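You operate a simulated robot arm through the tools that you are given. There is no shell and no other tool. Be economical: measure what you need, move in short steps, check, and stop when the job is done.

You are at the controls of a simulated two-armed robot. One attempt, no reset.

JOB
Swap the clean keg under the right wash arm for the dirty one with green band.
Fine: shield aside, clamp free, arm up; the clean keg goes on the shelf marked clean; arm down and clamped again; the other kegs on the shelves and the other arm stay. Set down upright: small keg with yellow band, what you pick out.
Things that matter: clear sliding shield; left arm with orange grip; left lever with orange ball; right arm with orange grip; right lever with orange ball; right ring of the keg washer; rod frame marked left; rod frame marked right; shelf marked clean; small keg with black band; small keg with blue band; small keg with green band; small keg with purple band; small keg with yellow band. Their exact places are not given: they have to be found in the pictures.

It is judged by the outcome, as a careful person would: the job done as asked, and still so three seconds after it is handed in. It fails if anything else is knocked over, pushed out of place, dropped, spilled or broken.

ROBOT AND FRAMES
Two 7-joint arms with two-finger parallel grippers on one trunk, on a base that drives. Base frame: it is fixed to the floor where the robot stands at the start and does not move with it; the origin is under the middle of the robot, x ahead of it, y to its left, z up. Units: m, degrees, N and s.
The left shoulder is at the start at [0.07, 0.163, 1.359], the right one opposite. With the tool pointing down near the work surface each hand reaches from about 0.1 to 0.42 m from the robot's upright axis, wherever it stands, measured 20 degrees to its own side. Places, roughly: clear sliding shield [0.7, 0, 0.9]; left arm with orange grip [1, 0.5, 1.2]; left lever with orange ball [0.5, 0.4, 0.6]; right arm with orange grip [0.9, 0.1, 1]; right lever with orange ball [0.7, 0, 0.6]; right ring of the keg washer [0.9, 0.1, 0.7]; rod frame marked left [1, 0.5, 0.9]; rod frame marked right [1.1, 0.1, 0.9]; shelf marked clean [1.7, -1, 0.8]; small keg with black band [1.75, -1, 0.75]; small keg with blue band, small keg with green ban [1.5, -1, 0.5]; small keg with purple band [1.75, -0.75, 0.75]; small keg with yellow band (19x19x27 cm) [0.9, 0.1, 0.8]. Payload 3.43 kg a hand.
The TCP of each hand is the grasp point between the finger pads, 0.034 m short of the fingertips. In the tool frame z runs along the fingers and y along their closing line. Largest opening 0.128 m; finger width 0.024, thickness 0.012; the body of the gripper, 0.048 by 0.13 m, starts 0.096 m behind the TCP.
Orientation is told as [roll, pitch, yaw] about the base's x, y, z axes, in that order, counted from this pose: with the fingers straight down and closing along the base's y, the tool's x points along the base's -x, its y along +y and its z along -z.

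CONTROLS
- The arms move only by the tool send_rows. It takes "left_motion", "right_motion" or both (then of equal length, played together; a hand with none holds still); each is a list of rows, each a list of 7 numbers: the gripper command, from -1 (fully open) to 1 (shut), values between in proportion, then the shift along the base's x, y, z in m, then the turn, a rotation vector about the base's x, y, z in degrees. In form: [[hand, dx, dy, dz, wx, wy, wz], ...]. A call has 1 to 12 rows; each row shifts and turns the commanded pose from where the row before left it. Each row takes 0.2 s and may step no farther than 0.05 m and 8.6 degrees from the row before; otherwise, or with a gripper value out of range, the whole call is refused. A pose out of reach is approached as far as the arm can. The call stops where the force on the tool passes 70 N (or 10 N more than at its start, if that is more) or the arm is blocked; 0.2 s more then pass. The fingers move at their own pace (about 0.153 m/s each) and stop on an object; they squeeze with about 25 N. The grip force told is the motor's: it shows also when the fingers shut on nothing. Time passes only in rows, and 0.2 s behind the last, so rows that do not move let the fingers close. The reply holds the time, the measured pose of the TCP, the force on the tool along the base axes, the opening and the grip force, in the units named above and with some noise, with the torque about the TCP (base axes, N m) and any sound that the robot's microphone picked up.
- Cameras (640 x 400 px; columns grow to the right, rows downward): "scene" is now at [0.1397, 0.0262, 1.6104]; the picture's right is [0.27, -0.96, 0.00], its down [-0.36, -0.10, -0.93] and it looks along [0.89, 0.26, -0.37] (base axes); focal length 214 px, centre (320, 200). "left" rides on the left gripper at [0.076, 0.011, -0.16] in its tool frame; the picture's right is [-0.15, 0.99, 0.00], its down [-0.88, -0.13, -0.46] and it looks along [-0.45, -0.07, 0.89] (tool axes); focal length 234 px, centre (320, 200). "right" rides on the right gripper at [0.076, -0.011, -0.16] in its tool frame; the picture's right is [0.15, 0.99, 0.00], its down [-0.88, 0.13, -0.46] and it looks along [-0.45, 0.07, 0.89] (tool axes); focal length 234 px, centre (320, 200).
- grab_frame(camera): a new picture of that camera. It takes no simulated time.
- raise_lower(by): slides the trunk up (or, below 0, down) by that many m; the arms and the scene camera ride with it, the base frame stays. It gives what a move gives, with no picture.
- base_move(legs): drives the robot by 1 to 6 legs, each [ahead, left, turn to the left] in m, m and degrees, along the robot's own axes; the way and the turn of a leg run together, so that a leg with both is an arc; at most 1.5 m and 180 degrees a leg. The arms and the cameras ride along, it lands a little off, and it stops where it bumps. It gives what a move gives.
- head_to(pan, tilt): turns the head with the scene camera to pan (to the left, within 86 degrees either way) and tilt (down, from -29 to 69), counted from straight ahead of the robot. It gives what a move gives.
- point_at(camera, pixels): for up to 12 pixels [column, row] of the newest picture of that camera ("zoom" is the newest enlarged one), the place [x, y, z] in the base frame of the surface seen there, good to about 0.002 m. It takes no simulated time.
- enlarge(camera, box): a new picture of the part [left, top, right, bottom] of that camera's present view, enlarged. It takes no simulated time.
- close_job(): hands the job in; it is judged then, once.

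Keep the steps short. Do not move on a guess: measure, check each grasp and each placing, and mend mistakes. In all there are 80 turns and 62 pictures (those below and enlarged ones count). Leave the grippers open and the arms clear of the work at the hand-in unless told otherwise, and finish with a single line.

The tools are called after "Emit:" by a JSON object that holds its "op" and its "data". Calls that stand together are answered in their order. send_rows: Moves the arms, as the interface text tells. Its arguments: {"type":"object","properties":{"left_motion":{"type":"array","items":{"type":"array","items":{"type":"number"}}},"right_motion":{"type":"array","items":{"type":"array","items":{"type":"number"}}}},"required":[]} The other tools are called the same way: raise_lower (by) slides the trunk up or down; base_move (legs) drives the base; head_to (pan, tilt) turns the head that bears the scene camera; grab_frame (camera) takes a picture; point_at (camera, pixels) gives the place of the surface under pixels of a picture; enlarge (camera, box) takes an enlarged picture of a part of a camera's view; close_job () hands the job in.

At the start:

```text
clock: 0.0
left_eef_pos: [0.5618, 0.4548, 1.592]
left_tcp_rot: [-0.1, -0.1, 0.0]
left_force: [-0.4, 0.5, -0.5]
left_moment: [-0.03, 0.01, -0.01]
left_gripper_width: 0.128
left_finger_force: 0.0
right_eef_pos: [0.5164, -0.0714, 1.628]
right_tcp_rot: [0.0, 0.0, -0.1]
right_force: [-0.6, 0.0, 0.0]
right_moment: [-0.01, -0.03, -0.01]
right_gripper_width: 0.1278
right_finger_force: 0.1
trunk travel left (down, up): [-0.839, 0.101]
robot x, y, heading: [0.0017, -0.0016, -0.0]
head pan, tilt: [15.9, 21.8]
```

scene: 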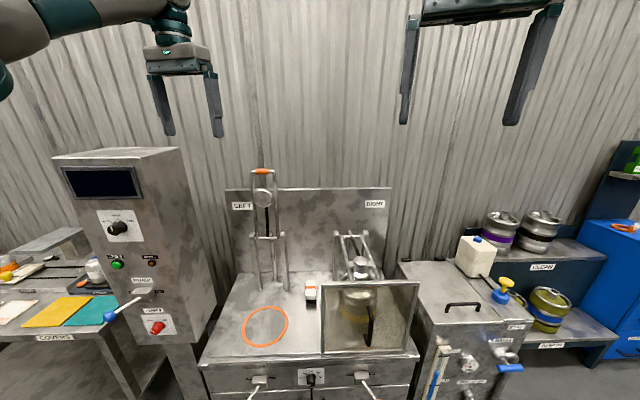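
right: 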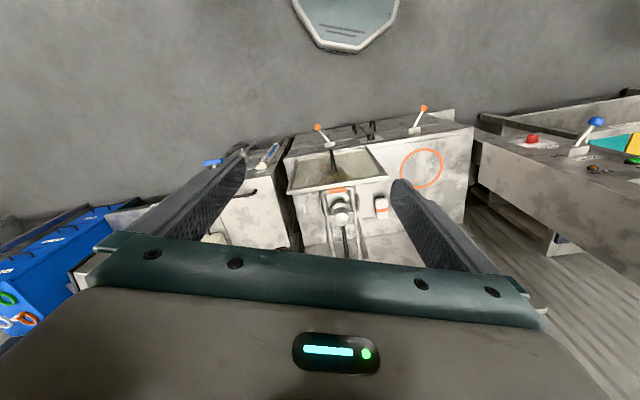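
left: 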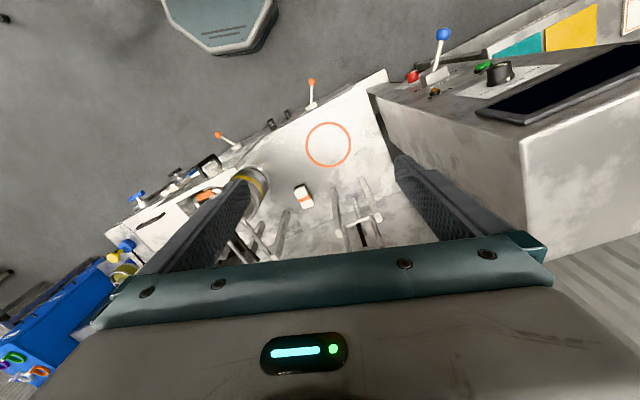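

I see the washer ahead: the shield in front of the right keg, the right arm down, and shelves at the right. I'll enlarge the washer and the shelves first.

Emit:
{"op": "enlarge", "data": {"camera": "scene", "box": [200, 160, 440, 400]}}

Emit:
{"op": "point_at", "data": {"camera": "scene", "pixels": [[322, 284], [418, 284], [408, 352], [322, 352], [360, 268], [262, 172], [265, 327], [362, 376], [260, 379], [500, 232], [540, 225], [548, 305]]}}

```text
1.67 times, centred on (320, 280) of scene
```

zoom: 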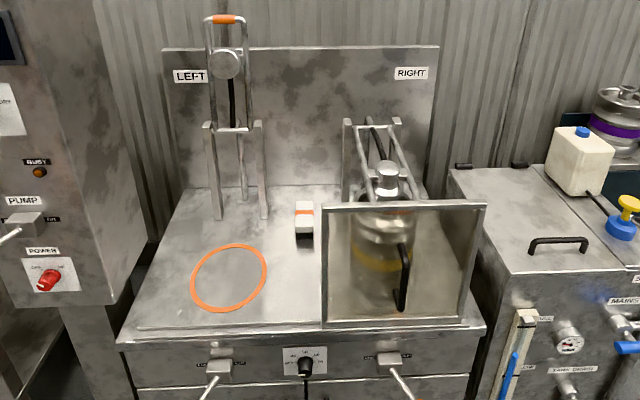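

```text
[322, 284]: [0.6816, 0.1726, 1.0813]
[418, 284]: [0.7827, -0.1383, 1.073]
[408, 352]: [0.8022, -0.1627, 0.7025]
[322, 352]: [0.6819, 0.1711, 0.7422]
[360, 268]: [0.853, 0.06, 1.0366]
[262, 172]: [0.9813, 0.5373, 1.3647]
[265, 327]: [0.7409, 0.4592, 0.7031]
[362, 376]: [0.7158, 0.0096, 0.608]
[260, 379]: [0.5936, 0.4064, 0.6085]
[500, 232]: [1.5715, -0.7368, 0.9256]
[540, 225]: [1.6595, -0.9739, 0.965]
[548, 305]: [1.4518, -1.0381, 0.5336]
```

Now I'll pan the head slightly and tilt down for the front panel and levers.

Emit:
{"op": "head_to", "data": {"pan": 8, "tilt": 48}}

Emit:
{"op": "grab_frame", "data": {"camera": "scene"}}

```text
clock: 0.9
left_eef_pos: [0.5607, 0.4539, 1.5923]
left_tcp_rot: [0.0, -0.1, 0.0]
left_force: [0.9, 0.5, -0.4]
left_moment: [-0.01, -0.01, 0.0]
left_gripper_width: 0.1279
left_finger_force: 0.0
right_eef_pos: [0.5167, -0.0714, 1.6266]
right_tcp_rot: [0.0, 0.0, -0.1]
right_force: [-0.5, -0.4, -0.9]
right_moment: [0.01, 0.0, 0.0]
right_gripper_width: 0.128
right_finger_force: 0.1
trunk travel left (down, up): [-0.839, 0.101]
robot x, y, heading: [0.0021, -0.0019, -0.1]
head pan, tilt: [8.0, 48.0]
```

```text
57 pictures are left
```

scene: 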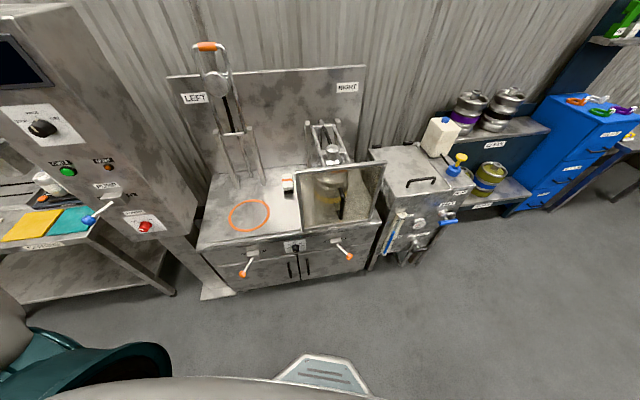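

Emit:
{"op": "enlarge", "data": {"camera": "scene", "box": [190, 110, 400, 300]}}

Emit:
{"op": "enlarge", "data": {"camera": "scene", "box": [380, 70, 560, 230]}}

Emit:
{"op": "point_at", "data": {"camera": "scene", "pixels": [[248, 258], [242, 274], [336, 244], [349, 257], [297, 245], [335, 150], [332, 190], [341, 205], [490, 165], [482, 184], [520, 130], [480, 200]]}}

```text
2.11 times, centred on (295, 205) of scene
```

zoom: 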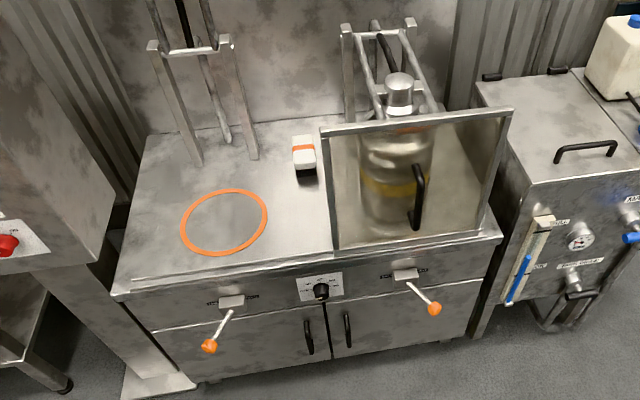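

```text
2.50 times, centred on (470, 150) of scene
```

zoom: 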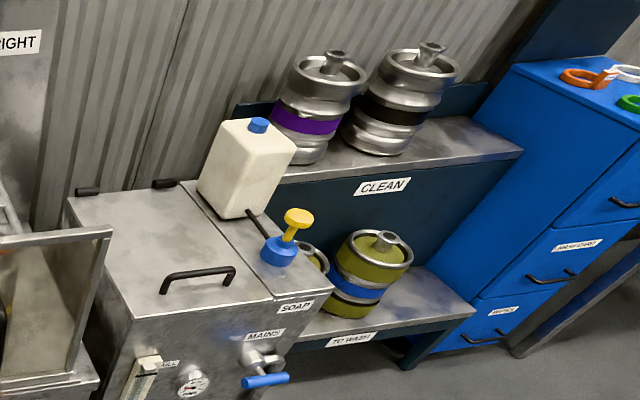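

```text
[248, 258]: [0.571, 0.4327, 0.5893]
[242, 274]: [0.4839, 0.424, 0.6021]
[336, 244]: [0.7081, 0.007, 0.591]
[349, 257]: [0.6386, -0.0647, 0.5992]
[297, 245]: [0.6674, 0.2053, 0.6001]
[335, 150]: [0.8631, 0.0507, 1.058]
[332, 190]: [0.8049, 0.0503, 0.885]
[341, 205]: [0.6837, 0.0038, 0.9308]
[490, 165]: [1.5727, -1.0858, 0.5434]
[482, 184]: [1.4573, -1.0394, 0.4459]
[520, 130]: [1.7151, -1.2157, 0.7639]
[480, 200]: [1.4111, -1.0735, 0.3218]
```

The washer is yawed about 18° left, with its front facing me. I'll measure the base outline, the left cabinet, and a few more points for the drive.

Emit:
{"op": "point_at", "data": {"camera": "scene", "pixels": [[325, 358], [282, 382], [210, 290], [380, 220], [197, 246], [380, 262], [105, 30], [195, 235], [165, 290], [45, 290], [210, 45], [445, 205]]}}

```text
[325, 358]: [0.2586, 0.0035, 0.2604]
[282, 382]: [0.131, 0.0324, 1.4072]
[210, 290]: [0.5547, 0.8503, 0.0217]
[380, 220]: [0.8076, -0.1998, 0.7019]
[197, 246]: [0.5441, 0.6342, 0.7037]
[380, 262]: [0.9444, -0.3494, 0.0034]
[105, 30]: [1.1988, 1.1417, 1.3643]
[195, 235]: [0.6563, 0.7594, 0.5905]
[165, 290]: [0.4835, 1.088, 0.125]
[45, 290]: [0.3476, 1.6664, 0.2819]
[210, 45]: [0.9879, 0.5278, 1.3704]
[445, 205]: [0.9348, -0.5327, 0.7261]
```

Base front is about 0.26 ahead and the counter front about 0.68 away. I'll turn left 18° to square up, then come ahead a little.

Emit:
{"op": "base_move", "data": {"legs": [[0, 0, 17.8], [0.1, -0.05, 0]]}}

Emit:
{"op": "head_to", "data": {"pan": -10, "tilt": 45}}

Emit:
{"op": "grab_frame", "data": {"camera": "scene"}}

```text
clock: 3.1
left_eef_pos: [0.4979, 0.5889, 1.5939]
left_tcp_rot: [-0.1, -0.3, 18.1]
left_force: [-0.1, 0.7, 0.1]
left_moment: [-0.02, -0.06, 0.0]
left_gripper_width: 0.1278
left_finger_force: 0.1
right_eef_pos: [0.616, 0.0779, 1.6291]
right_tcp_rot: [-0.1, -0.4, 18.0]
right_force: [-0.6, 0.9, 0.4]
right_moment: [-0.03, -0.09, -0.01]
right_gripper_width: 0.1281
right_finger_force: 0.1
trunk travel left (down, up): [-0.839, 0.101]
robot x, y, heading: [0.1077, -0.0176, 17.7]
head pan, tilt: [8.0, 48.0]
```

```text
clock: 3.9
left_eef_pos: [0.5063, 0.5875, 1.5918]
left_tcp_rot: [0.0, 0.0, 17.9]
left_force: [0.0, 0.7, -0.4]
left_moment: [0.03, 0.02, 0.01]
left_gripper_width: 0.1281
left_finger_force: 0.1
right_eef_pos: [0.624, 0.0751, 1.6259]
right_tcp_rot: [0.1, 0.0, 18.0]
right_force: [0.4, -0.4, -0.3]
right_moment: [-0.03, 0.02, -0.02]
right_gripper_width: 0.128
right_finger_force: 0.0
trunk travel left (down, up): [-0.839, 0.101]
robot x, y, heading: [0.1089, -0.0181, 18.0]
head pan, tilt: [-10.0, 45.0]
```

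```text
54 pictures are left
```

scene: 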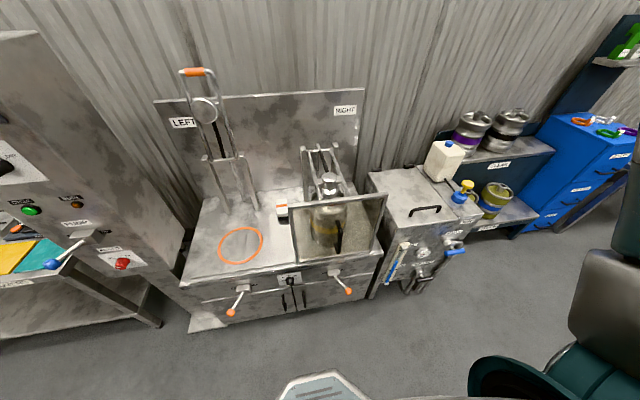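

Squared up at heading 18°. Now a close look at the right station (shield, arm, lever).

Emit:
{"op": "enlarge", "data": {"camera": "scene", "box": [270, 130, 400, 220]}}

Emit:
{"op": "enlarge", "data": {"camera": "scene", "box": [200, 240, 400, 330]}}

Emit:
{"op": "point_at", "data": {"camera": "zoom", "pixels": [[145, 170], [105, 245], [440, 115], [477, 165], [290, 150]]}}

```text
4.44 times, centred on (335, 175) of scene
```

zoom: 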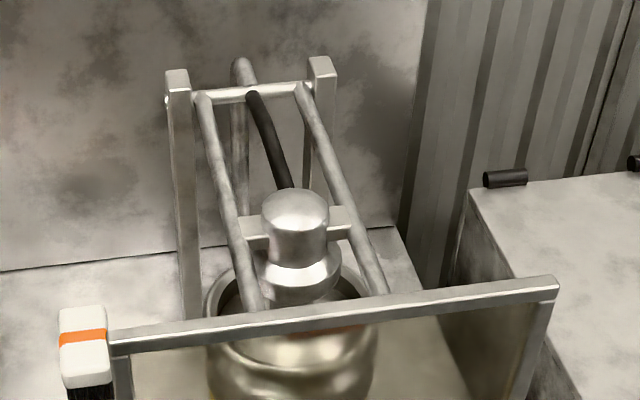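

```text
3.20 times, centred on (300, 285) of scene
```

zoom: 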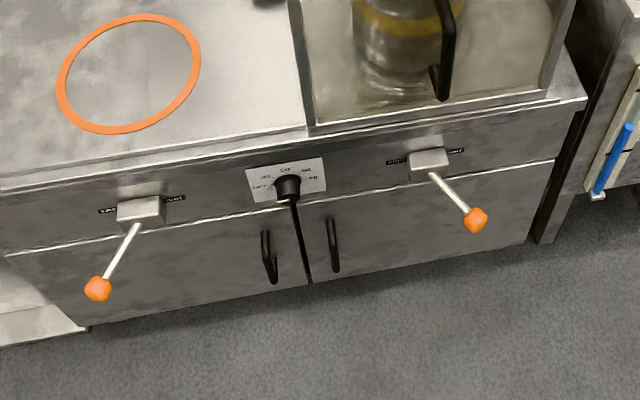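

```text
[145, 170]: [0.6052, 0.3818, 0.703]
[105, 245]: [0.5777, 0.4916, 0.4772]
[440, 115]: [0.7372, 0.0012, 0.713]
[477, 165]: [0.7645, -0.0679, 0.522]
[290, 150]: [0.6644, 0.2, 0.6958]
```

I need to read the labels behind the levers; enlarging tighter.

Emit:
{"op": "enlarge", "data": {"camera": "scene", "box": [310, 255, 360, 300]}}

Emit:
{"op": "point_at", "data": {"camera": "zoom", "pixels": [[320, 200]]}}

Emit:
{"op": "enlarge", "data": {"camera": "scene", "box": [220, 275, 270, 320]}}

```text
8.89 times, centred on (335, 278) of scene
```

zoom: 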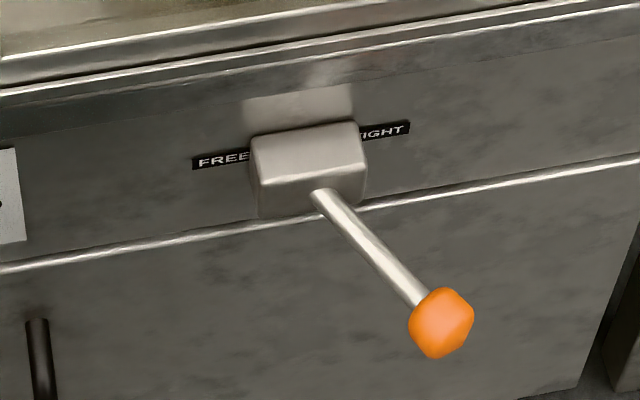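

```text
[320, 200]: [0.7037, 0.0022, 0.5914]
```

```text
8.89 times, centred on (245, 298) of scene
```

zoom: 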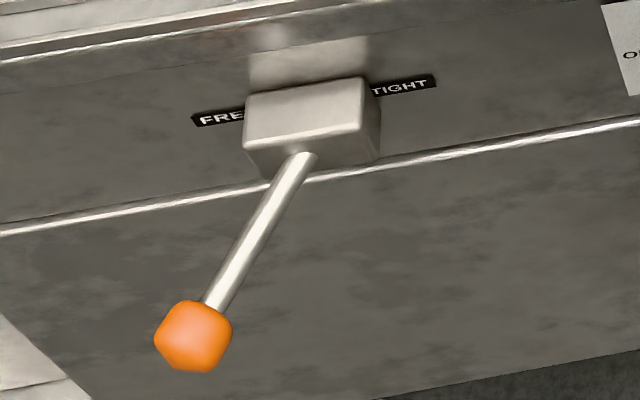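

Labels read FREE (left) and TIGHT (right): the right lever is tight (ball swung right), the left one is free. Now I'll turn the right hand to point ahead, so that it can take the shield handle.

Emit:
{"op": "send_rows", "data": {"right_motion": [[-1, -0.0005, -0.0087, 0, 2.53, -7.79, 0], [-1, -0.0005, -0.0087, 0, 2.53, -7.79, 0], [-1, -0.0005, -0.0087, 0, 2.53, -7.79, 0], [-1, -0.0005, -0.0087, 0, 2.53, -7.79, 0], [-1, -0.0005, -0.0087, 0, 2.53, -7.79, 0], [-1, -0.0005, -0.0087, 0, 2.53, -7.79, 0], [-1, -0.0005, -0.0087, 0, 2.53, -7.79, 0], [-1, -0.0005, -0.0087, 0, 2.53, -7.79, 0], [-1, -0.0005, -0.0087, 0, 2.53, -7.79, 0], [-1, -0.0005, -0.0087, 0, 2.53, -7.79, 0], [-1, -0.0005, -0.0087, 0, 2.53, -7.79, 0]]}}

Emit:
{"op": "raise_lower", "data": {"by": -0.5}}

Emit:
{"op": "grab_frame", "data": {"camera": "scene"}}

```text
clock: 6.3
left_eef_pos: [0.5047, 0.5874, 1.594]
left_tcp_rot: [0.0, -0.1, 18.0]
left_force: [0.8, -0.5, 0.1]
left_moment: [0.02, 0.01, -0.04]
left_gripper_width: 0.128
left_finger_force: 0.1
right_eef_pos: [0.6182, -0.0217, 1.6265]
right_tcp_rot: [164.9, -89.6, -146.8]
right_force: [0.1, -0.1, 0.4]
right_moment: [0.01, 0.0, 0.01]
right_gripper_width: 0.128
right_finger_force: 0.3
trunk travel left (down, up): [-0.839, 0.101]
robot x, y, heading: [0.1085, -0.0199, 17.9]
head pan, tilt: [-10.0, 45.0]
```

```text
refused: -0.5 is not a number from -0.4 to 0.4
```

```text
49 pictures are left
```

scene: 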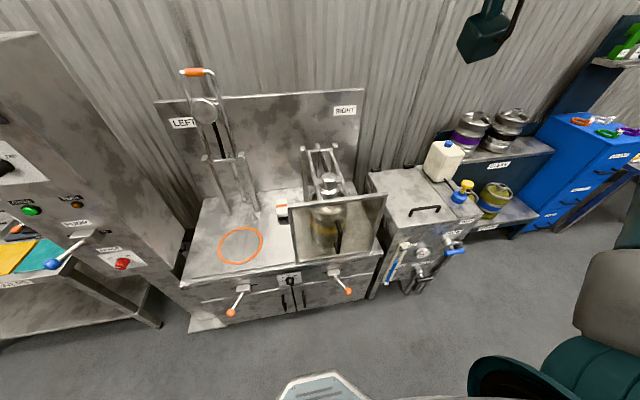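

The hand points ahead. Lowering the trunk in two steps (0.4 max).

Emit:
{"op": "raise_lower", "data": {"by": -0.4}}

Emit:
{"op": "raise_lower", "data": {"by": -0.25}}

Emit:
{"op": "head_to", "data": {"pan": -10, "tilt": 25}}

Emit:
{"op": "grab_frame", "data": {"camera": "scene"}}

```text
clock: 10.2
left_eef_pos: [0.5035, 0.5891, 1.192]
left_tcp_rot: [-0.1, -0.1, 18.0]
left_force: [0.2, -0.2, -0.4]
left_moment: [0.01, -0.02, 0.02]
left_gripper_width: 0.1278
left_finger_force: 0.0
right_eef_pos: [0.6169, -0.0199, 1.2271]
right_tcp_rot: [169.2, -89.9, -151.2]
right_force: [-0.1, 0.2, 0.0]
right_moment: [-0.01, -0.02, -0.01]
right_gripper_width: 0.128
right_finger_force: 0.0
trunk travel left (down, up): [-0.439, 0.501]
robot x, y, heading: [0.1089, -0.0168, 17.9]
head pan, tilt: [-10.0, 45.0]
```

```text
clock: 12.7
left_eef_pos: [0.5038, 0.5885, 0.9424]
left_tcp_rot: [0.0, -0.1, 18.1]
left_force: [-0.3, -0.5, 0.0]
left_moment: [0.01, -0.03, 0.0]
left_gripper_width: 0.128
left_finger_force: 0.0
right_eef_pos: [0.6174, -0.0203, 0.9784]
right_tcp_rot: [169.7, -89.9, -151.6]
right_force: [0.6, -0.2, -0.4]
right_moment: [0.0, 0.01, -0.02]
right_gripper_width: 0.1281
right_finger_force: 0.1
trunk travel left (down, up): [-0.189, 0.751]
robot x, y, heading: [0.1096, -0.0159, 18.1]
head pan, tilt: [-10.0, 45.0]
```

```text
clock: 13.6
left_eef_pos: [0.5039, 0.5866, 0.9428]
left_tcp_rot: [0.0, -0.1, 17.9]
left_force: [0.1, -0.5, -0.2]
left_moment: [0.01, 0.02, 0.01]
left_gripper_width: 0.1279
left_finger_force: 0.1
right_eef_pos: [0.6174, -0.0203, 0.9769]
right_tcp_rot: [168.8, -89.9, -150.8]
right_force: [0.6, 0.3, -0.9]
right_moment: [-0.01, 0.01, 0.02]
right_gripper_width: 0.128
right_finger_force: 0.2
trunk travel left (down, up): [-0.189, 0.751]
robot x, y, heading: [0.1107, -0.0186, 17.8]
head pan, tilt: [-10.0, 25.0]
```

```text
48 pictures are left
```

scene: 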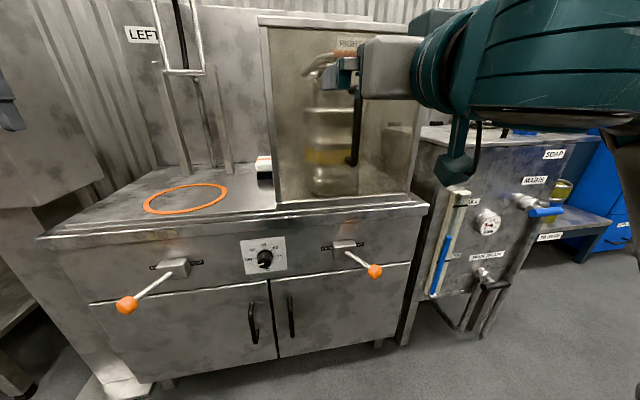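

Measuring the handle and shield, plus the orange grip behind the shield.

Emit:
{"op": "point_at", "data": {"camera": "scene", "pixels": [[355, 120], [353, 161], [356, 95], [290, 30], [380, 180], [344, 246], [374, 272], [127, 306], [320, 193], [315, 150], [170, 267], [320, 62]]}}

Emit:
{"op": "enlarge", "data": {"camera": "scene", "box": [250, 10, 440, 220]}}

```text
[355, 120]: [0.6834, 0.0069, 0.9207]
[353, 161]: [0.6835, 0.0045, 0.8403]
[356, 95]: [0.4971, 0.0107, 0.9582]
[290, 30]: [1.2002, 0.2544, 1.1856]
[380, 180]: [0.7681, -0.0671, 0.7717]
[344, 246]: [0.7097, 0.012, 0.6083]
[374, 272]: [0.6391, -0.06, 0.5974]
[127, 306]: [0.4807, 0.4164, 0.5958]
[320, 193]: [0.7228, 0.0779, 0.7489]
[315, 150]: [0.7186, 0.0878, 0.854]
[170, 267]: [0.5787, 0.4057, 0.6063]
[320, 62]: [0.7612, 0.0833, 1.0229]
```

```text
1.90 times, centred on (345, 115) of scene
```

zoom: 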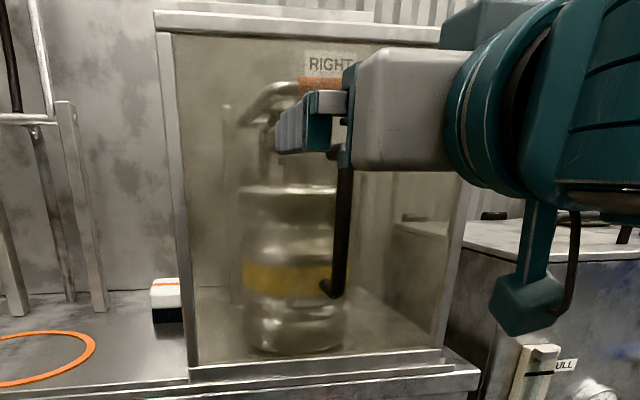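

Handle bar: f≈0.655, lateral −0.205 (washer frame), z 0.83–1.0; glass at f≈0.711. I'll lower 0.077, go ahead 0.07 and close on it.

Emit:
{"op": "send_rows", "data": {"right_motion": [[-1, -0.0006, 0.0019, -0.0385, 0, 0, 0], [-1, -0.0006, 0.0019, -0.0385, 0, 0, 0], [-1, 0.033, 0.0108, 0, 0, 0, 0], [-1, 0.033, 0.0108, 0, 0, 0, 0], [0.3, 0, 0, 0, 0, 0, 0], [0.7, 0, 0, 0, 0, 0, 0], [0.9, 0, 0, 0, 0, 0, 0], [0.9, 0, 0, 0, 0, 0, 0]]}}

```text
clock: 15.4
left_eef_pos: [0.497, 0.5872, 0.9464]
left_tcp_rot: [0.0, -0.6, 18.0]
left_force: [0.6, 0.0, 0.4]
left_moment: [-0.06, 0.02, 0.03]
left_gripper_width: 0.1278
left_finger_force: 0.1
right_eef_pos: [0.6962, 0.0226, 0.9357]
right_tcp_rot: [-178.0, -89.4, -164.0]
right_force: [-58.4, -17.9, -0.7]
right_moment: [0.08, 0.37, -0.73]
right_gripper_width: 0.0156
right_finger_force: 45.3
right hand out of reach, approached as far as the arm can: row 1, 2
trunk travel left (down, up): [-0.189, 0.751]
robot x, y, heading: [0.1075, -0.0142, 18.1]
head pan, tilt: [-10.0, 25.0]
```

It grips the handle (opening 0.016) but presses ahead with 58 N. I'll loosen slightly and back off about 2 cm.

Emit:
{"op": "send_rows", "data": {"right_motion": [[0.4, -0.0095, -0.0031, 0, 0, 0, 0], [0.4, -0.0095, -0.0031, 0, 0, 0, 0], [0.4, 0, 0, 0, 0, 0, 0]]}}

Emit:
{"op": "enlarge", "data": {"camera": "scene", "box": [250, 10, 440, 220]}}

```text
clock: 16.2
left_eef_pos: [0.505, 0.5882, 0.9425]
left_tcp_rot: [0.1, -0.1, 18.0]
left_force: [0.9, 0.1, 0.4]
left_moment: [0.01, -0.01, -0.01]
left_gripper_width: 0.128
left_finger_force: 0.0
right_eef_pos: [0.684, 0.0176, 0.9279]
right_tcp_rot: [152.5, -89.9, -134.5]
right_force: [-0.2, -0.4, -0.2]
right_moment: [-0.03, -0.01, 0.0]
right_gripper_width: 0.0384
right_finger_force: 0.0
trunk travel left (down, up): [-0.189, 0.751]
robot x, y, heading: [0.1113, -0.0195, 17.9]
head pan, tilt: [-10.0, 25.0]
```

```text
1.90 times, centred on (345, 115) of scene
```

zoom: 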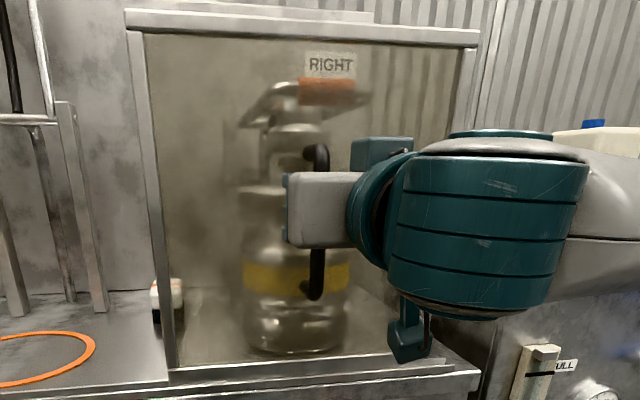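

The hand surrounds the handle with no force. Sliding left now, 0.04 m per row.

Emit:
{"op": "send_rows", "data": {"right_motion": [[0.4, -0.0124, 0.038, 0, 0, 0, 0], [0.4, -0.0124, 0.038, 0, 0, 0, 0], [0.4, -0.0124, 0.038, 0, 0, 0, 0], [0.4, -0.0124, 0.038, 0, 0, 0, 0], [0.4, -0.0124, 0.038, 0, 0, 0, 0], [0.4, -0.0124, 0.038, 0, 0, 0, 0], [0.4, -0.0124, 0.038, 0, 0, 0, 0], [0.4, -0.0124, 0.038, 0, 0, 0, 0]]}}

Emit:
{"op": "grab_frame", "data": {"camera": "scene"}}

```text
clock: 18.0
left_eef_pos: [0.5035, 0.5894, 0.9421]
left_tcp_rot: [-0.2, -0.1, 18.1]
left_force: [-1.1, 0.6, 0.2]
left_moment: [-0.05, 0.01, 0.02]
left_gripper_width: 0.1281
left_finger_force: 0.1
right_eef_pos: [0.5835, 0.3234, 0.9282]
right_tcp_rot: [172.9, -89.9, -154.8]
right_force: [0.2, 0.1, 0.0]
right_moment: [-0.02, 0.06, -0.04]
right_gripper_width: 0.0385
right_finger_force: 0.0
trunk travel left (down, up): [-0.189, 0.751]
robot x, y, heading: [0.1105, -0.0165, 18.2]
head pan, tilt: [-10.0, 25.0]
```

```text
45 pictures are left
```

scene: 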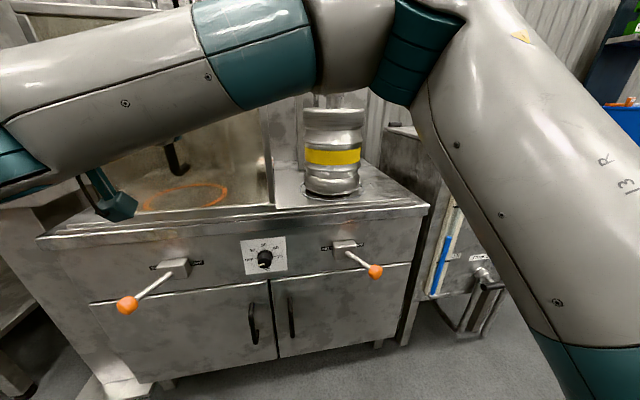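

The keg is clear of the shield now; a bit further left for hand room (watching that it stays clear of the left hand).

Emit:
{"op": "send_rows", "data": {"right_motion": [[0.4, -0.0108, 0.0333, 0, 0, 0, 0], [0.4, -0.0108, 0.0333, 0, 0, 0, 0], [0.2, 0, 0, 0, 0, 0, 0], [-0.5, 0, 0, 0, 0, 0, 0], [-0.5, -0.038, -0.0124, 0, 0, 0, 0], [-0.5, -0.038, -0.0124, 0, 0, 0, 0], [-0.5, 0.0124, -0.038, 0, 0, 0, 0], [-0.5, 0.0124, -0.038, 0, 0, 0, 0], [-0.5, 0.0124, -0.038, 0, 0, 0, 0], [-0.5, 0.0124, -0.038, 0, 0, 0, 0], [-0.5, 0.0124, -0.038, 0, 0, 0, 0], [-0.5, 0.0124, -0.038, 0, 0, 0, 0]]}}

Emit:
{"op": "grab_frame", "data": {"camera": "scene"}}

```text
clock: 20.6
left_eef_pos: [0.5038, 0.5876, 0.9432]
left_tcp_rot: [0.1, 0.0, 18.0]
left_force: [-0.3, 0.5, -0.1]
left_moment: [0.03, 0.01, 0.04]
left_gripper_width: 0.128
left_finger_force: 0.1
right_eef_pos: [0.5616, 0.1351, 0.9306]
right_tcp_rot: [151.9, -89.9, -133.8]
right_force: [-0.6, 1.0, -0.3]
right_moment: [0.02, 0.01, 0.02]
right_gripper_width: 0.0961
right_finger_force: 0.1
trunk travel left (down, up): [-0.189, 0.751]
robot x, y, heading: [0.1102, -0.0137, 18.2]
head pan, tilt: [-10.0, 25.0]
```

```text
44 pictures are left
```

scene: 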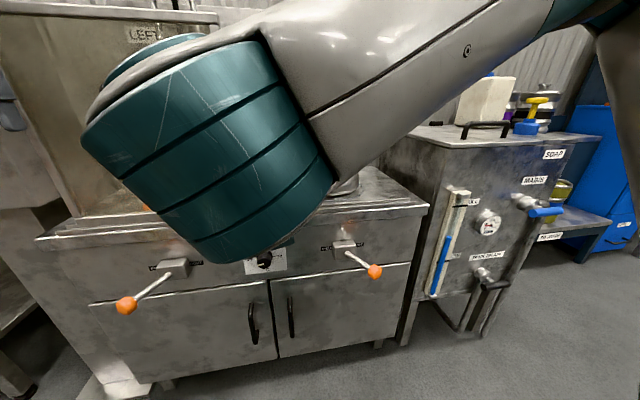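

Shield is aside and the hand is off the handle. Next I move the hand back and right over the lever, then lower the trunk.

Emit:
{"op": "send_rows", "data": {"right_motion": [[0, -0.0015, -0.0446, 0, 0, 0, 0], [0, -0.0015, -0.0446, 0, 0, 0, 0], [0, -0.0015, -0.0446, 0, 0, 0, 0], [0, -0.0015, -0.0446, 0, 0, 0, 0], [0, -0.0015, -0.0446, 0, 0, 0, 0]]}}

Emit:
{"op": "raise_lower", "data": {"by": -0.18}}

Emit:
{"op": "send_rows", "data": {"right_motion": [[0, 0, 0, -0.04, 0, 0, 0], [0, 0, 0, -0.04, 0, 0, 0], [0, 0, 0, -0.04, 0, 0, 0], [0, 0, 0, -0.03, 0, 0, 0]]}}

Emit:
{"op": "grab_frame", "data": {"camera": "scene"}}

```text
clock: 21.8
left_eef_pos: [0.5043, 0.5877, 0.9436]
left_tcp_rot: [0.1, -0.1, 18.1]
left_force: [-0.2, 0.2, -0.2]
left_moment: [0.06, -0.01, -0.02]
left_gripper_width: 0.128
left_finger_force: 0.1
right_eef_pos: [0.5749, -0.0551, 0.9886]
right_tcp_rot: [78.5, -89.9, -60.5]
right_force: [-0.1, -0.1, -1.2]
right_moment: [0.01, 0.0, -0.01]
right_gripper_width: 0.0642
right_finger_force: 0.0
right hand out of reach, approached as far as the arm can: row 2, 3, 4, 5
trunk travel left (down, up): [-0.189, 0.751]
robot x, y, heading: [0.1121, -0.0192, 18.2]
head pan, tilt: [-10.0, 25.0]
```

```text
clock: 23.8
left_eef_pos: [0.5039, 0.5886, 0.762]
left_tcp_rot: [0.0, -0.1, 17.9]
left_force: [0.0, 0.2, 0.7]
left_moment: [0.0, 0.03, -0.02]
left_gripper_width: 0.128
left_finger_force: 0.0
right_eef_pos: [0.5739, -0.0542, 0.8087]
right_tcp_rot: [54.6, -89.9, -36.6]
right_force: [0.1, 0.1, 0.2]
right_moment: [0.03, 0.0, 0.0]
right_gripper_width: 0.0641
right_finger_force: 0.1
trunk travel left (down, up): [-0.009, 0.931]
robot x, y, heading: [0.1098, -0.0176, 17.9]
head pan, tilt: [-10.0, 25.0]
```

```text
clock: 24.8
left_eef_pos: [0.503, 0.5879, 0.7624]
left_tcp_rot: [0.0, 0.0, 18.0]
left_force: [-0.5, -0.4, 0.7]
left_moment: [0.01, -0.02, 0.0]
left_gripper_width: 0.128
left_finger_force: 0.1
right_eef_pos: [0.6233, -0.0033, 0.7614]
right_tcp_rot: [4.1, -90.0, 13.8]
right_force: [-0.6, 0.5, 0.6]
right_moment: [-0.01, 0.0, -0.01]
right_gripper_width: 0.0641
right_finger_force: 0.1
right hand out of reach, approached as far as the arm can: row 1, 2, 3, 4
trunk travel left (down, up): [-0.009, 0.931]
robot x, y, heading: [0.1064, -0.0203, 17.9]
head pan, tilt: [-10.0, 25.0]
```

```text
43 pictures are left
```

scene: 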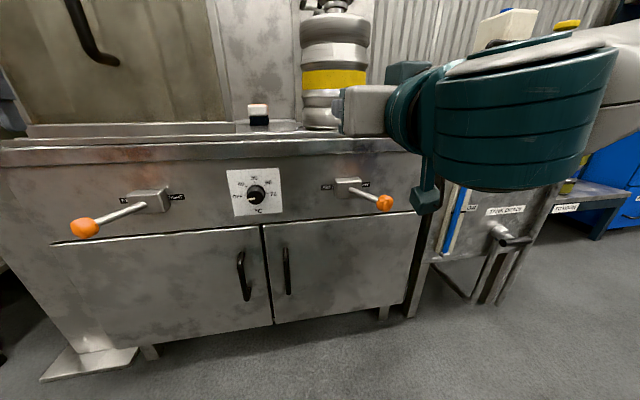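

The horizontal tool is too close to the body to go lower. I'll back the base 0.2 m to give the arm room.

Emit:
{"op": "base_move", "data": {"legs": [[-0.2, 0, 0]]}}

Emit:
{"op": "send_rows", "data": {"right_motion": [[0, 0, 0, -0.04, 0, 0, 0], [0, 0, 0, -0.04, 0, 0, 0], [0, 0, 0, -0.04, 0, 0, 0], [0, 0, 0, -0.04, 0, 0, 0]]}}

```text
clock: 26.4
left_eef_pos: [0.3146, 0.5265, 0.7624]
left_tcp_rot: [0.0, -0.1, 18.0]
left_force: [0.5, -0.4, 0.4]
left_moment: [0.0, 0.01, -0.01]
left_gripper_width: 0.1278
left_finger_force: 0.0
right_eef_pos: [0.4334, -0.0666, 0.7602]
right_tcp_rot: [10.1, -89.8, 7.7]
right_force: [0.0, 0.4, 0.0]
right_moment: [0.02, 0.03, -0.01]
right_gripper_width: 0.064
right_finger_force: 0.0
trunk travel left (down, up): [-0.009, 0.931]
robot x, y, heading: [-0.0809, -0.0765, 18.0]
head pan, tilt: [-10.0, 25.0]
```

```text
clock: 27.4
left_eef_pos: [0.3145, 0.5262, 0.7622]
left_tcp_rot: [0.0, -0.1, 17.9]
left_force: [0.3, 0.8, 0.0]
left_moment: [0.04, 0.0, 0.01]
left_gripper_width: 0.1281
left_finger_force: 0.1
right_eef_pos: [0.4868, -0.0113, 0.6554]
right_tcp_rot: [17.4, -89.8, 0.5]
right_force: [-0.5, 1.5, -0.3]
right_moment: [0.01, 0.01, -0.02]
right_gripper_width: 0.0639
right_finger_force: 0.1
right hand out of reach, approached as far as the arm can: row 1, 2, 3, 4
trunk travel left (down, up): [-0.009, 0.931]
robot x, y, heading: [-0.0765, -0.0804, 17.7]
head pan, tilt: [-10.0, 25.0]
```

Hand at f 0.46, z 0.655. Stepping towards a spot in front of the ball (f 0.589, lateral −0.255, z 0.60).

Emit:
{"op": "send_rows", "data": {"right_motion": [[0, 0.0258, -0.0242, -0.018, 0, 0, 0], [0, 0.0258, -0.0242, -0.018, 0, 0, 0], [0, 0.0258, -0.0242, -0.018, 0, 0, 0], [0, 0, 0, 0, 0, 0, 0]]}}

Emit:
{"op": "grab_frame", "data": {"camera": "scene"}}

```text
clock: 28.4
left_eef_pos: [0.3151, 0.5257, 0.7626]
left_tcp_rot: [0.0, -0.2, 18.0]
left_force: [-0.4, 0.6, -0.3]
left_moment: [0.0, 0.0, -0.03]
left_gripper_width: 0.1282
left_finger_force: 0.0
right_eef_pos: [0.5604, -0.0761, 0.608]
right_tcp_rot: [5.2, -89.7, 12.7]
right_force: [0.2, -0.3, -0.4]
right_moment: [0.0, 0.01, -0.01]
right_gripper_width: 0.064
right_finger_force: 0.0
right hand out of reach, approached as far as the arm can: row 1, 3
trunk travel left (down, up): [-0.009, 0.931]
robot x, y, heading: [-0.0797, -0.0777, 18.0]
head pan, tilt: [-10.0, 25.0]
```

```text
42 pictures are left
```

scene: 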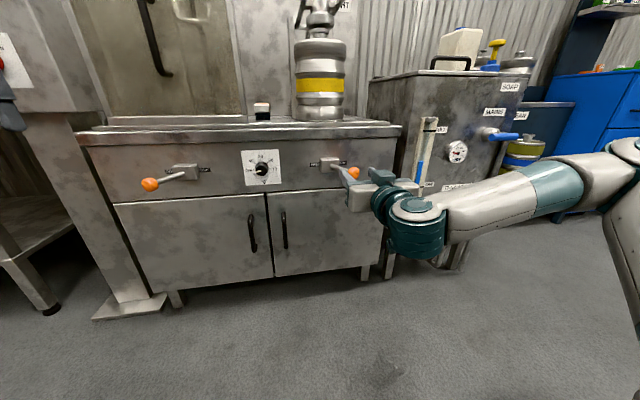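

Hand is 8 cm short of the ball and nearly lined up. Advancing to straddle the ball.

Emit:
{"op": "send_rows", "data": {"right_motion": [[0, 0.0371, 0.0073, -0.0045, 0, 0, 0], [0, 0.0371, 0.0073, -0.0045, 0, 0, 0], [0, 0, 0, 0, 0, 0, 0]]}}

Emit:
{"op": "enlarge", "data": {"camera": "scene", "box": [280, 130, 440, 230]}}

```text
clock: 29.1
left_eef_pos: [0.3133, 0.5262, 0.7615]
left_tcp_rot: [0.1, 0.0, 17.9]
left_force: [-0.2, 0.4, -0.5]
left_moment: [0.01, -0.01, -0.03]
left_gripper_width: 0.1279
left_finger_force: 0.1
right_eef_pos: [0.59, -0.0873, 0.6115]
right_tcp_rot: [29.5, -89.0, -11.5]
right_force: [0.4, 0.2, 0.5]
right_moment: [-0.02, 0.02, 0.0]
right_gripper_width: 0.0641
right_finger_force: 0.0
right hand out of reach, approached as far as the arm can: row 1, 2
trunk travel left (down, up): [-0.009, 0.931]
robot x, y, heading: [-0.0788, -0.0784, 18.1]
head pan, tilt: [-10.0, 25.0]
```

```text
4.00 times, centred on (360, 180) of scene
```

zoom: 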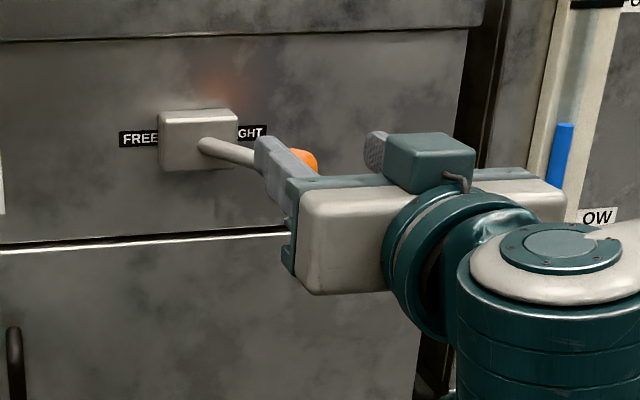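

The arm is at an awkward limit, but the base can carry the hand: drive 5 cm ahead and 1 cm left so the fingers straddle the ball.

Emit:
{"op": "base_move", "data": {"legs": [[0.05, 0.008, 0]]}}

Emit:
{"op": "enlarge", "data": {"camera": "scene", "box": [280, 130, 440, 230]}}

```text
clock: 30.1
left_eef_pos: [0.3591, 0.5485, 0.763]
left_tcp_rot: [0.0, -0.1, 17.9]
left_force: [-0.8, 0.1, 0.0]
left_moment: [0.01, 0.06, 0.0]
left_gripper_width: 0.1278
left_finger_force: 0.0
right_eef_pos: [0.6346, -0.0653, 0.6114]
right_tcp_rot: [29.7, -89.1, -11.7]
right_force: [-0.5, -0.6, -0.1]
right_moment: [0.0, 0.03, 0.0]
right_gripper_width: 0.0641
right_finger_force: 0.1
trunk travel left (down, up): [-0.009, 0.931]
robot x, y, heading: [-0.0345, -0.0555, 17.8]
head pan, tilt: [-10.0, 25.0]
```

```text
4.00 times, centred on (360, 180) of scene
```

zoom: 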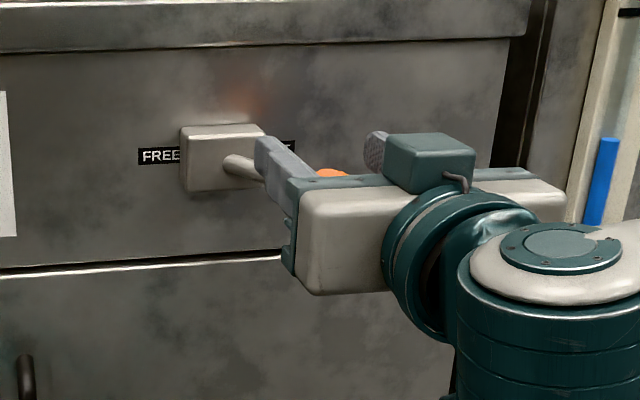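

The ball sits between the fingers. I'll narrow the opening and push left with the arm (force-limited).

Emit:
{"op": "send_rows", "data": {"right_motion": [[0.35, 0, 0, 0, 0, 0, 0], [0.35, -0.0062, 0.019, 0, 0, 0, 0], [0.35, -0.0062, 0.019, 0, 0, 0, 0], [0.35, -0.0062, 0.019, 0, 0, 0, 0], [0.35, -0.0062, 0.019, 0, 0, 0, 0], [0.35, -0.0062, 0.019, 0, 0, 0, 0]]}}

Emit:
{"op": "enlarge", "data": {"camera": "scene", "box": [240, 130, 440, 230]}}

```text
clock: 31.5
left_eef_pos: [0.3604, 0.5493, 0.7623]
left_tcp_rot: [0.0, 0.0, 17.9]
left_force: [-0.6, -0.2, 0.1]
left_moment: [0.03, 0.01, 0.02]
left_gripper_width: 0.1279
left_finger_force: 0.1
right_eef_pos: [0.6028, 0.0297, 0.6116]
right_tcp_rot: [30.7, -89.1, -12.8]
right_force: [0.2, -0.2, -0.1]
right_moment: [-0.01, -0.01, 0.02]
right_gripper_width: 0.0417
right_finger_force: 0.1
trunk travel left (down, up): [-0.009, 0.931]
robot x, y, heading: [-0.0346, -0.055, 17.8]
head pan, tilt: [-10.0, 25.0]
```

```text
3.20 times, centred on (340, 180) of scene
```

zoom: 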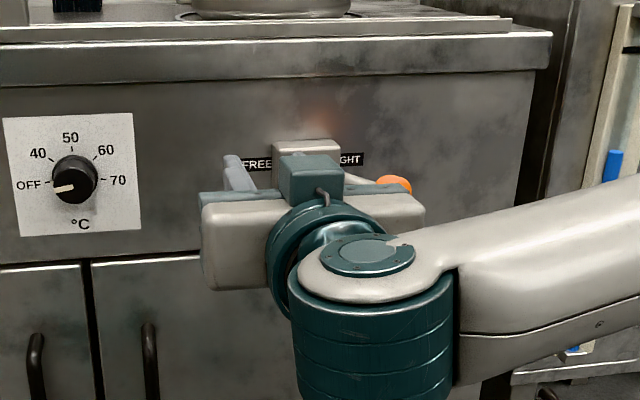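

The lever did not go along – the ball is still right at (395,185). I'll measure the ball and fingers.

Emit:
{"op": "point_at", "data": {"camera": "zoom", "pixels": [[395, 178], [396, 186], [365, 181], [235, 170], [305, 150], [385, 180], [409, 186]]}}

Emit:
{"op": "grab_frame", "data": {"camera": "right"}}

```text
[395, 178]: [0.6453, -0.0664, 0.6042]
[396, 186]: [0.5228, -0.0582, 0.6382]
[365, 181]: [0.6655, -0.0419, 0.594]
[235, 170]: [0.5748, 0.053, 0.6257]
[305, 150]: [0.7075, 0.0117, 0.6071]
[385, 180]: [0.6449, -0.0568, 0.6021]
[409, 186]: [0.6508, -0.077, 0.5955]
```

```text
38 pictures are left
```

right: 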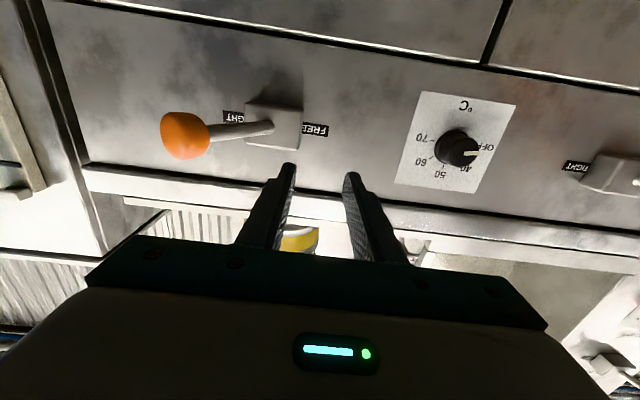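

The fingers passed just above the ball (ball centre z≈0.59; fingers at 0.61). I'll lift, go back right, and come down lower over the ball with the fingers around it.

Emit:
{"op": "send_rows", "data": {"right_motion": [[0, 0, 0, 0.04, 0, 0, 0], [0, 0.011, -0.0339, 0, 0, 0, 0], [0, 0.011, -0.0339, 0, 0, 0, 0], [0, 0.011, -0.0339, 0, 0, 0, 0], [0, 0.005, 0.001, -0.02, 0, 0, 0], [0, 0.005, 0.001, -0.02, 0, 0, 0], [0, 0, 0, -0.02, 0, 0, 0], [0, 0, 0, 0, 0, 0, 0]]}}

Emit:
{"op": "enlarge", "data": {"camera": "scene", "box": [280, 130, 440, 230]}}

Emit:
{"op": "grab_frame", "data": {"camera": "right"}}

```text
clock: 33.3
left_eef_pos: [0.3603, 0.5488, 0.7614]
left_tcp_rot: [0.0, 0.0, 17.9]
left_force: [-0.9, -0.1, -0.3]
left_moment: [0.02, 0.0, 0.02]
left_gripper_width: 0.1282
left_finger_force: 0.1
right_eef_pos: [0.6423, -0.0608, 0.6167]
right_tcp_rot: [22.3, -89.0, -3.6]
right_force: [0.6, -0.4, 0.0]
right_moment: [-0.03, -0.04, 0.03]
right_gripper_width: 0.0643
right_finger_force: 0.1
right hand out of reach, approached as far as the arm can: row 6, 7
trunk travel left (down, up): [-0.009, 0.931]
robot x, y, heading: [-0.0377, -0.0561, 18.0]
head pan, tilt: [-10.0, 25.0]
```

```text
4.00 times, centred on (360, 180) of scene
```

zoom: 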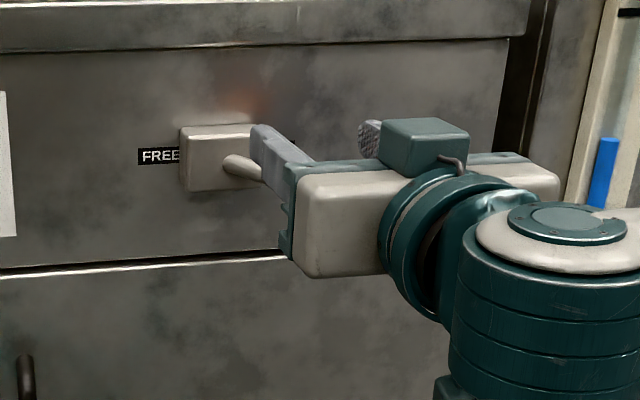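

```text
36 pictures are left
```

right: 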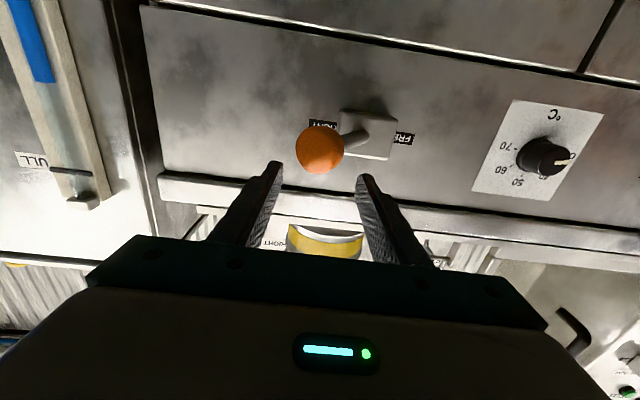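

The horizontal tool can't go lower, so I'll tilt the fingers down by 40° around the TCP (the wrist then rises) and lower 2.5 cm around the ball.

Emit:
{"op": "send_rows", "data": {"right_motion": [[0, 0, 0, 0.006, -2.47, 7.61, 0], [0, 0, 0, 0, -2.47, 7.61, 0], [0, 0, 0, 0, -2.47, 7.61, 0], [0, 0, 0, 0, -2.47, 7.61, 0], [0, 0, 0, 0, -2.47, 7.61, 0], [0, 0.0015, -0.004, -0.015, 0, 0, 0], [0, 0.0015, -0.004, -0.015, 0, 0, 0], [0, 0, 0, 0, 0, 0, 0]]}}

Emit:
{"op": "grab_frame", "data": {"camera": "right"}}

```text
clock: 35.1
left_eef_pos: [0.3596, 0.5486, 0.7617]
left_tcp_rot: [0.0, -0.1, 18.0]
left_force: [0.4, -0.4, -0.2]
left_moment: [0.01, -0.01, -0.04]
left_gripper_width: 0.1281
left_finger_force: 0.2
right_eef_pos: [0.6463, -0.0702, 0.5923]
right_tcp_rot: [0.5, -49.0, 17.2]
right_force: [0.1, -0.7, -1.7]
right_moment: [0.0, 0.02, 0.01]
right_gripper_width: 0.0641
right_finger_force: 0.1
trunk travel left (down, up): [-0.009, 0.931]
robot x, y, heading: [-0.0367, -0.0546, 17.8]
head pan, tilt: [-10.0, 25.0]
```

```text
35 pictures are left
```

right: 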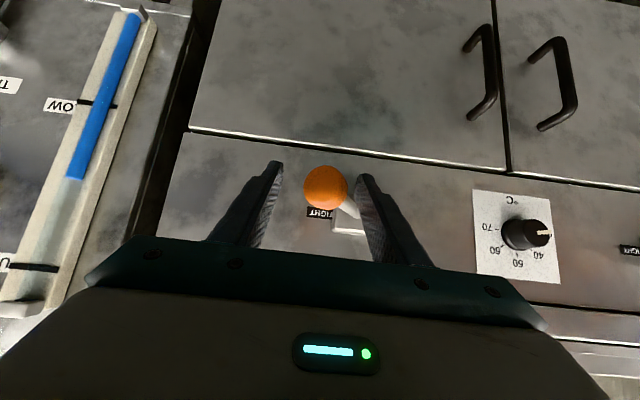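

The ball is between the fingers. Gripping lightly and swinging it left.

Emit:
{"op": "send_rows", "data": {"right_motion": [[0.35, 0, 0, 0, 0, 0, 0], [0.45, -0.0062, 0.019, 0, 0, 0, 0], [0.45, -0.0062, 0.019, 0, 0, 0, 0], [0.45, -0.0062, 0.019, 0, 0, 0, 0], [0.45, -0.0062, 0.019, 0, 0, 0, 0], [0.45, -0.0056, 0.0171, 0, 0, 0, 0], [0.45, 0, 0, 0, 0, 0, 0]]}}

Emit:
{"op": "grab_frame", "data": {"camera": "right"}}

```text
clock: 36.7
left_eef_pos: [0.3602, 0.5491, 0.7632]
left_tcp_rot: [0.0, 0.0, 17.9]
left_force: [-0.2, 0.6, 0.1]
left_moment: [-0.02, -0.03, 0.01]
left_gripper_width: 0.128
left_finger_force: 0.1
right_eef_pos: [0.6146, 0.0222, 0.5919]
right_tcp_rot: [0.4, -49.0, 17.2]
right_force: [-7.2, -6.7, -2.0]
right_moment: [0.26, 0.31, -0.88]
right_gripper_width: 0.0359
right_finger_force: 37.9
trunk travel left (down, up): [-0.009, 0.931]
robot x, y, heading: [-0.0317, -0.0602, 17.8]
head pan, tilt: [-10.0, 25.0]
```

```text
34 pictures are left
```

right: 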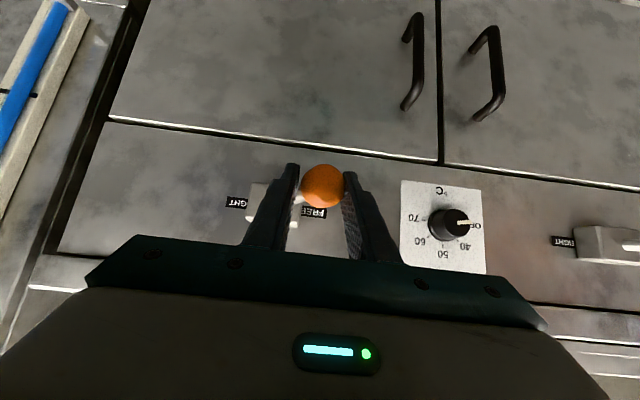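

The lever is at the FREE side. A small extra push to the stop, then open and retreat along the fingers.

Emit:
{"op": "send_rows", "data": {"right_motion": [[0.45, -0.0037, 0.0114, 0, 0, 0, 0], [0.45, 0, 0, 0, 0, 0, 0], [-0.2, 0, 0, 0, 0, 0, 0], [-0.2, 0, 0, 0, 0, 0, 0], [-0.2, -0.0285, -0.0093, 0.026, 0, 0, 0], [-0.2, -0.0285, -0.0093, 0.026, 0, 0, 0], [-0.2, -0.0285, -0.0093, 0.026, 0, 0, 0], [-0.2, -0.0285, -0.0093, 0.026, 0, 0, 0]]}}

Emit:
{"op": "grab_frame", "data": {"camera": "scene"}}

```text
clock: 38.5
left_eef_pos: [0.3593, 0.5498, 0.7635]
left_tcp_rot: [0.1, -0.1, 17.9]
left_force: [0.4, 0.2, 1.0]
left_moment: [0.03, 0.0, -0.01]
left_gripper_width: 0.1283
left_finger_force: 0.2
right_eef_pos: [0.4971, -0.004, 0.6974]
right_tcp_rot: [0.5, -49.1, 17.2]
right_force: [0.0, 0.4, -0.1]
right_moment: [-0.01, 0.0, -0.01]
right_gripper_width: 0.0768
right_finger_force: 0.1
trunk travel left (down, up): [-0.009, 0.931]
robot x, y, heading: [-0.0343, -0.0593, 17.8]
head pan, tilt: [-10.0, 25.0]
```

```text
33 pictures are left
```

scene: 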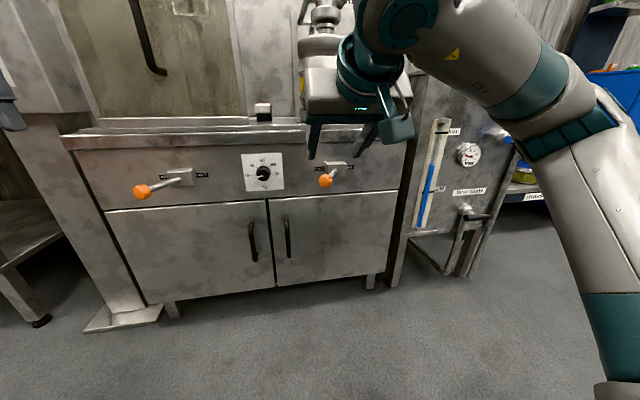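

Right lever is now at FREE. Raising the trunk 0.4 to view and reach the right wash arm.

Emit:
{"op": "raise_lower", "data": {"by": 0.4}}

Emit:
{"op": "send_rows", "data": {"right_motion": [[-0.2, 0.0124, -0.038, 0, 0, 0, 0], [-0.2, 0.0124, -0.038, 0, 0, 0, 0], [-0.2, 0.0124, -0.038, 0, 0, 0, 0]]}}

Emit:
{"op": "grab_frame", "data": {"camera": "scene"}}

```text
clock: 42.3
left_eef_pos: [0.3599, 0.55, 1.1621]
left_tcp_rot: [0.0, 0.1, 18.0]
left_force: [-0.3, -0.6, -1.3]
left_moment: [0.01, 0.0, 0.05]
left_gripper_width: 0.1276
left_finger_force: 0.1
right_eef_pos: [0.4973, -0.0026, 1.0981]
right_tcp_rot: [0.6, -49.2, 17.2]
right_force: [-0.3, 0.0, -0.6]
right_moment: [-0.01, -0.02, 0.04]
right_gripper_width: 0.0769
right_finger_force: 0.0
trunk travel left (down, up): [-0.409, 0.531]
robot x, y, heading: [-0.037, -0.0568, 17.6]
head pan, tilt: [-10.0, 25.0]
```

```text
clock: 43.1
left_eef_pos: [0.3602, 0.547, 1.1647]
left_tcp_rot: [0.1, -0.1, 17.9]
left_force: [0.5, -0.8, 0.3]
left_moment: [0.03, 0.01, -0.02]
left_gripper_width: 0.1282
left_finger_force: 0.1
right_eef_pos: [0.535, -0.1184, 1.0955]
right_tcp_rot: [0.5, -49.2, 17.2]
right_force: [0.1, -1.3, -0.1]
right_moment: [0.0, -0.01, 0.03]
right_gripper_width: 0.0771
right_finger_force: 0.0
trunk travel left (down, up): [-0.409, 0.531]
robot x, y, heading: [-0.0368, -0.0565, 17.6]
head pan, tilt: [-10.0, 25.0]
```

```text
32 pictures are left
```

scene: 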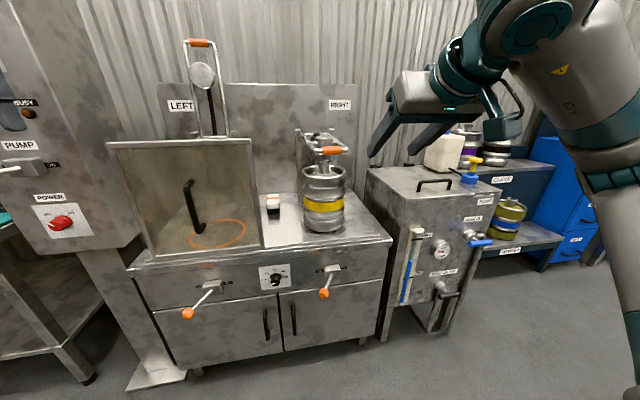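

Clear view. Zooming on the keg with the wash arm and measuring the orange grip, head and keg.

Emit:
{"op": "enlarge", "data": {"camera": "scene", "box": [270, 110, 390, 250]}}

Emit:
{"op": "point_at", "data": {"camera": "scene", "pixels": [[331, 151], [322, 151], [341, 150], [323, 172], [323, 206], [303, 186], [345, 186], [322, 228], [320, 140], [200, 42], [310, 165], [309, 140]]}}

```text
2.86 times, centred on (330, 180) of scene
```

zoom: 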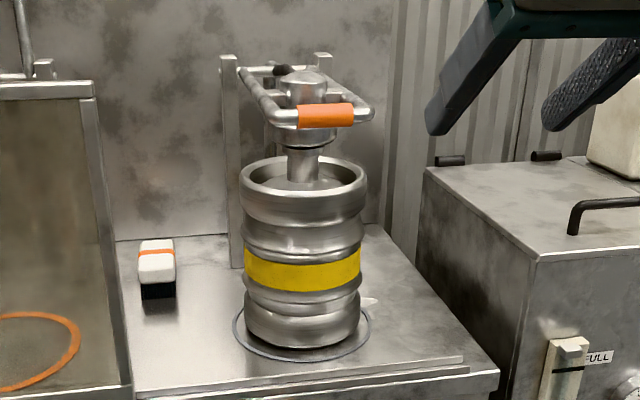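

```text
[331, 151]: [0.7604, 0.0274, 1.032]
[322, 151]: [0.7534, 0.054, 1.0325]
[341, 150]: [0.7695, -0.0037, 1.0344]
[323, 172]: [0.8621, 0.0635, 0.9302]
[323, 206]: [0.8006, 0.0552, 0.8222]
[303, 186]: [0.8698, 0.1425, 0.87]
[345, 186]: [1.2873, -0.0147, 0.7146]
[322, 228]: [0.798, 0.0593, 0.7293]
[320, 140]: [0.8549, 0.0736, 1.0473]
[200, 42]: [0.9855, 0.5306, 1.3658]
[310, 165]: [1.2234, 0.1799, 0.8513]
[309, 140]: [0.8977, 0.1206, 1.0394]
```

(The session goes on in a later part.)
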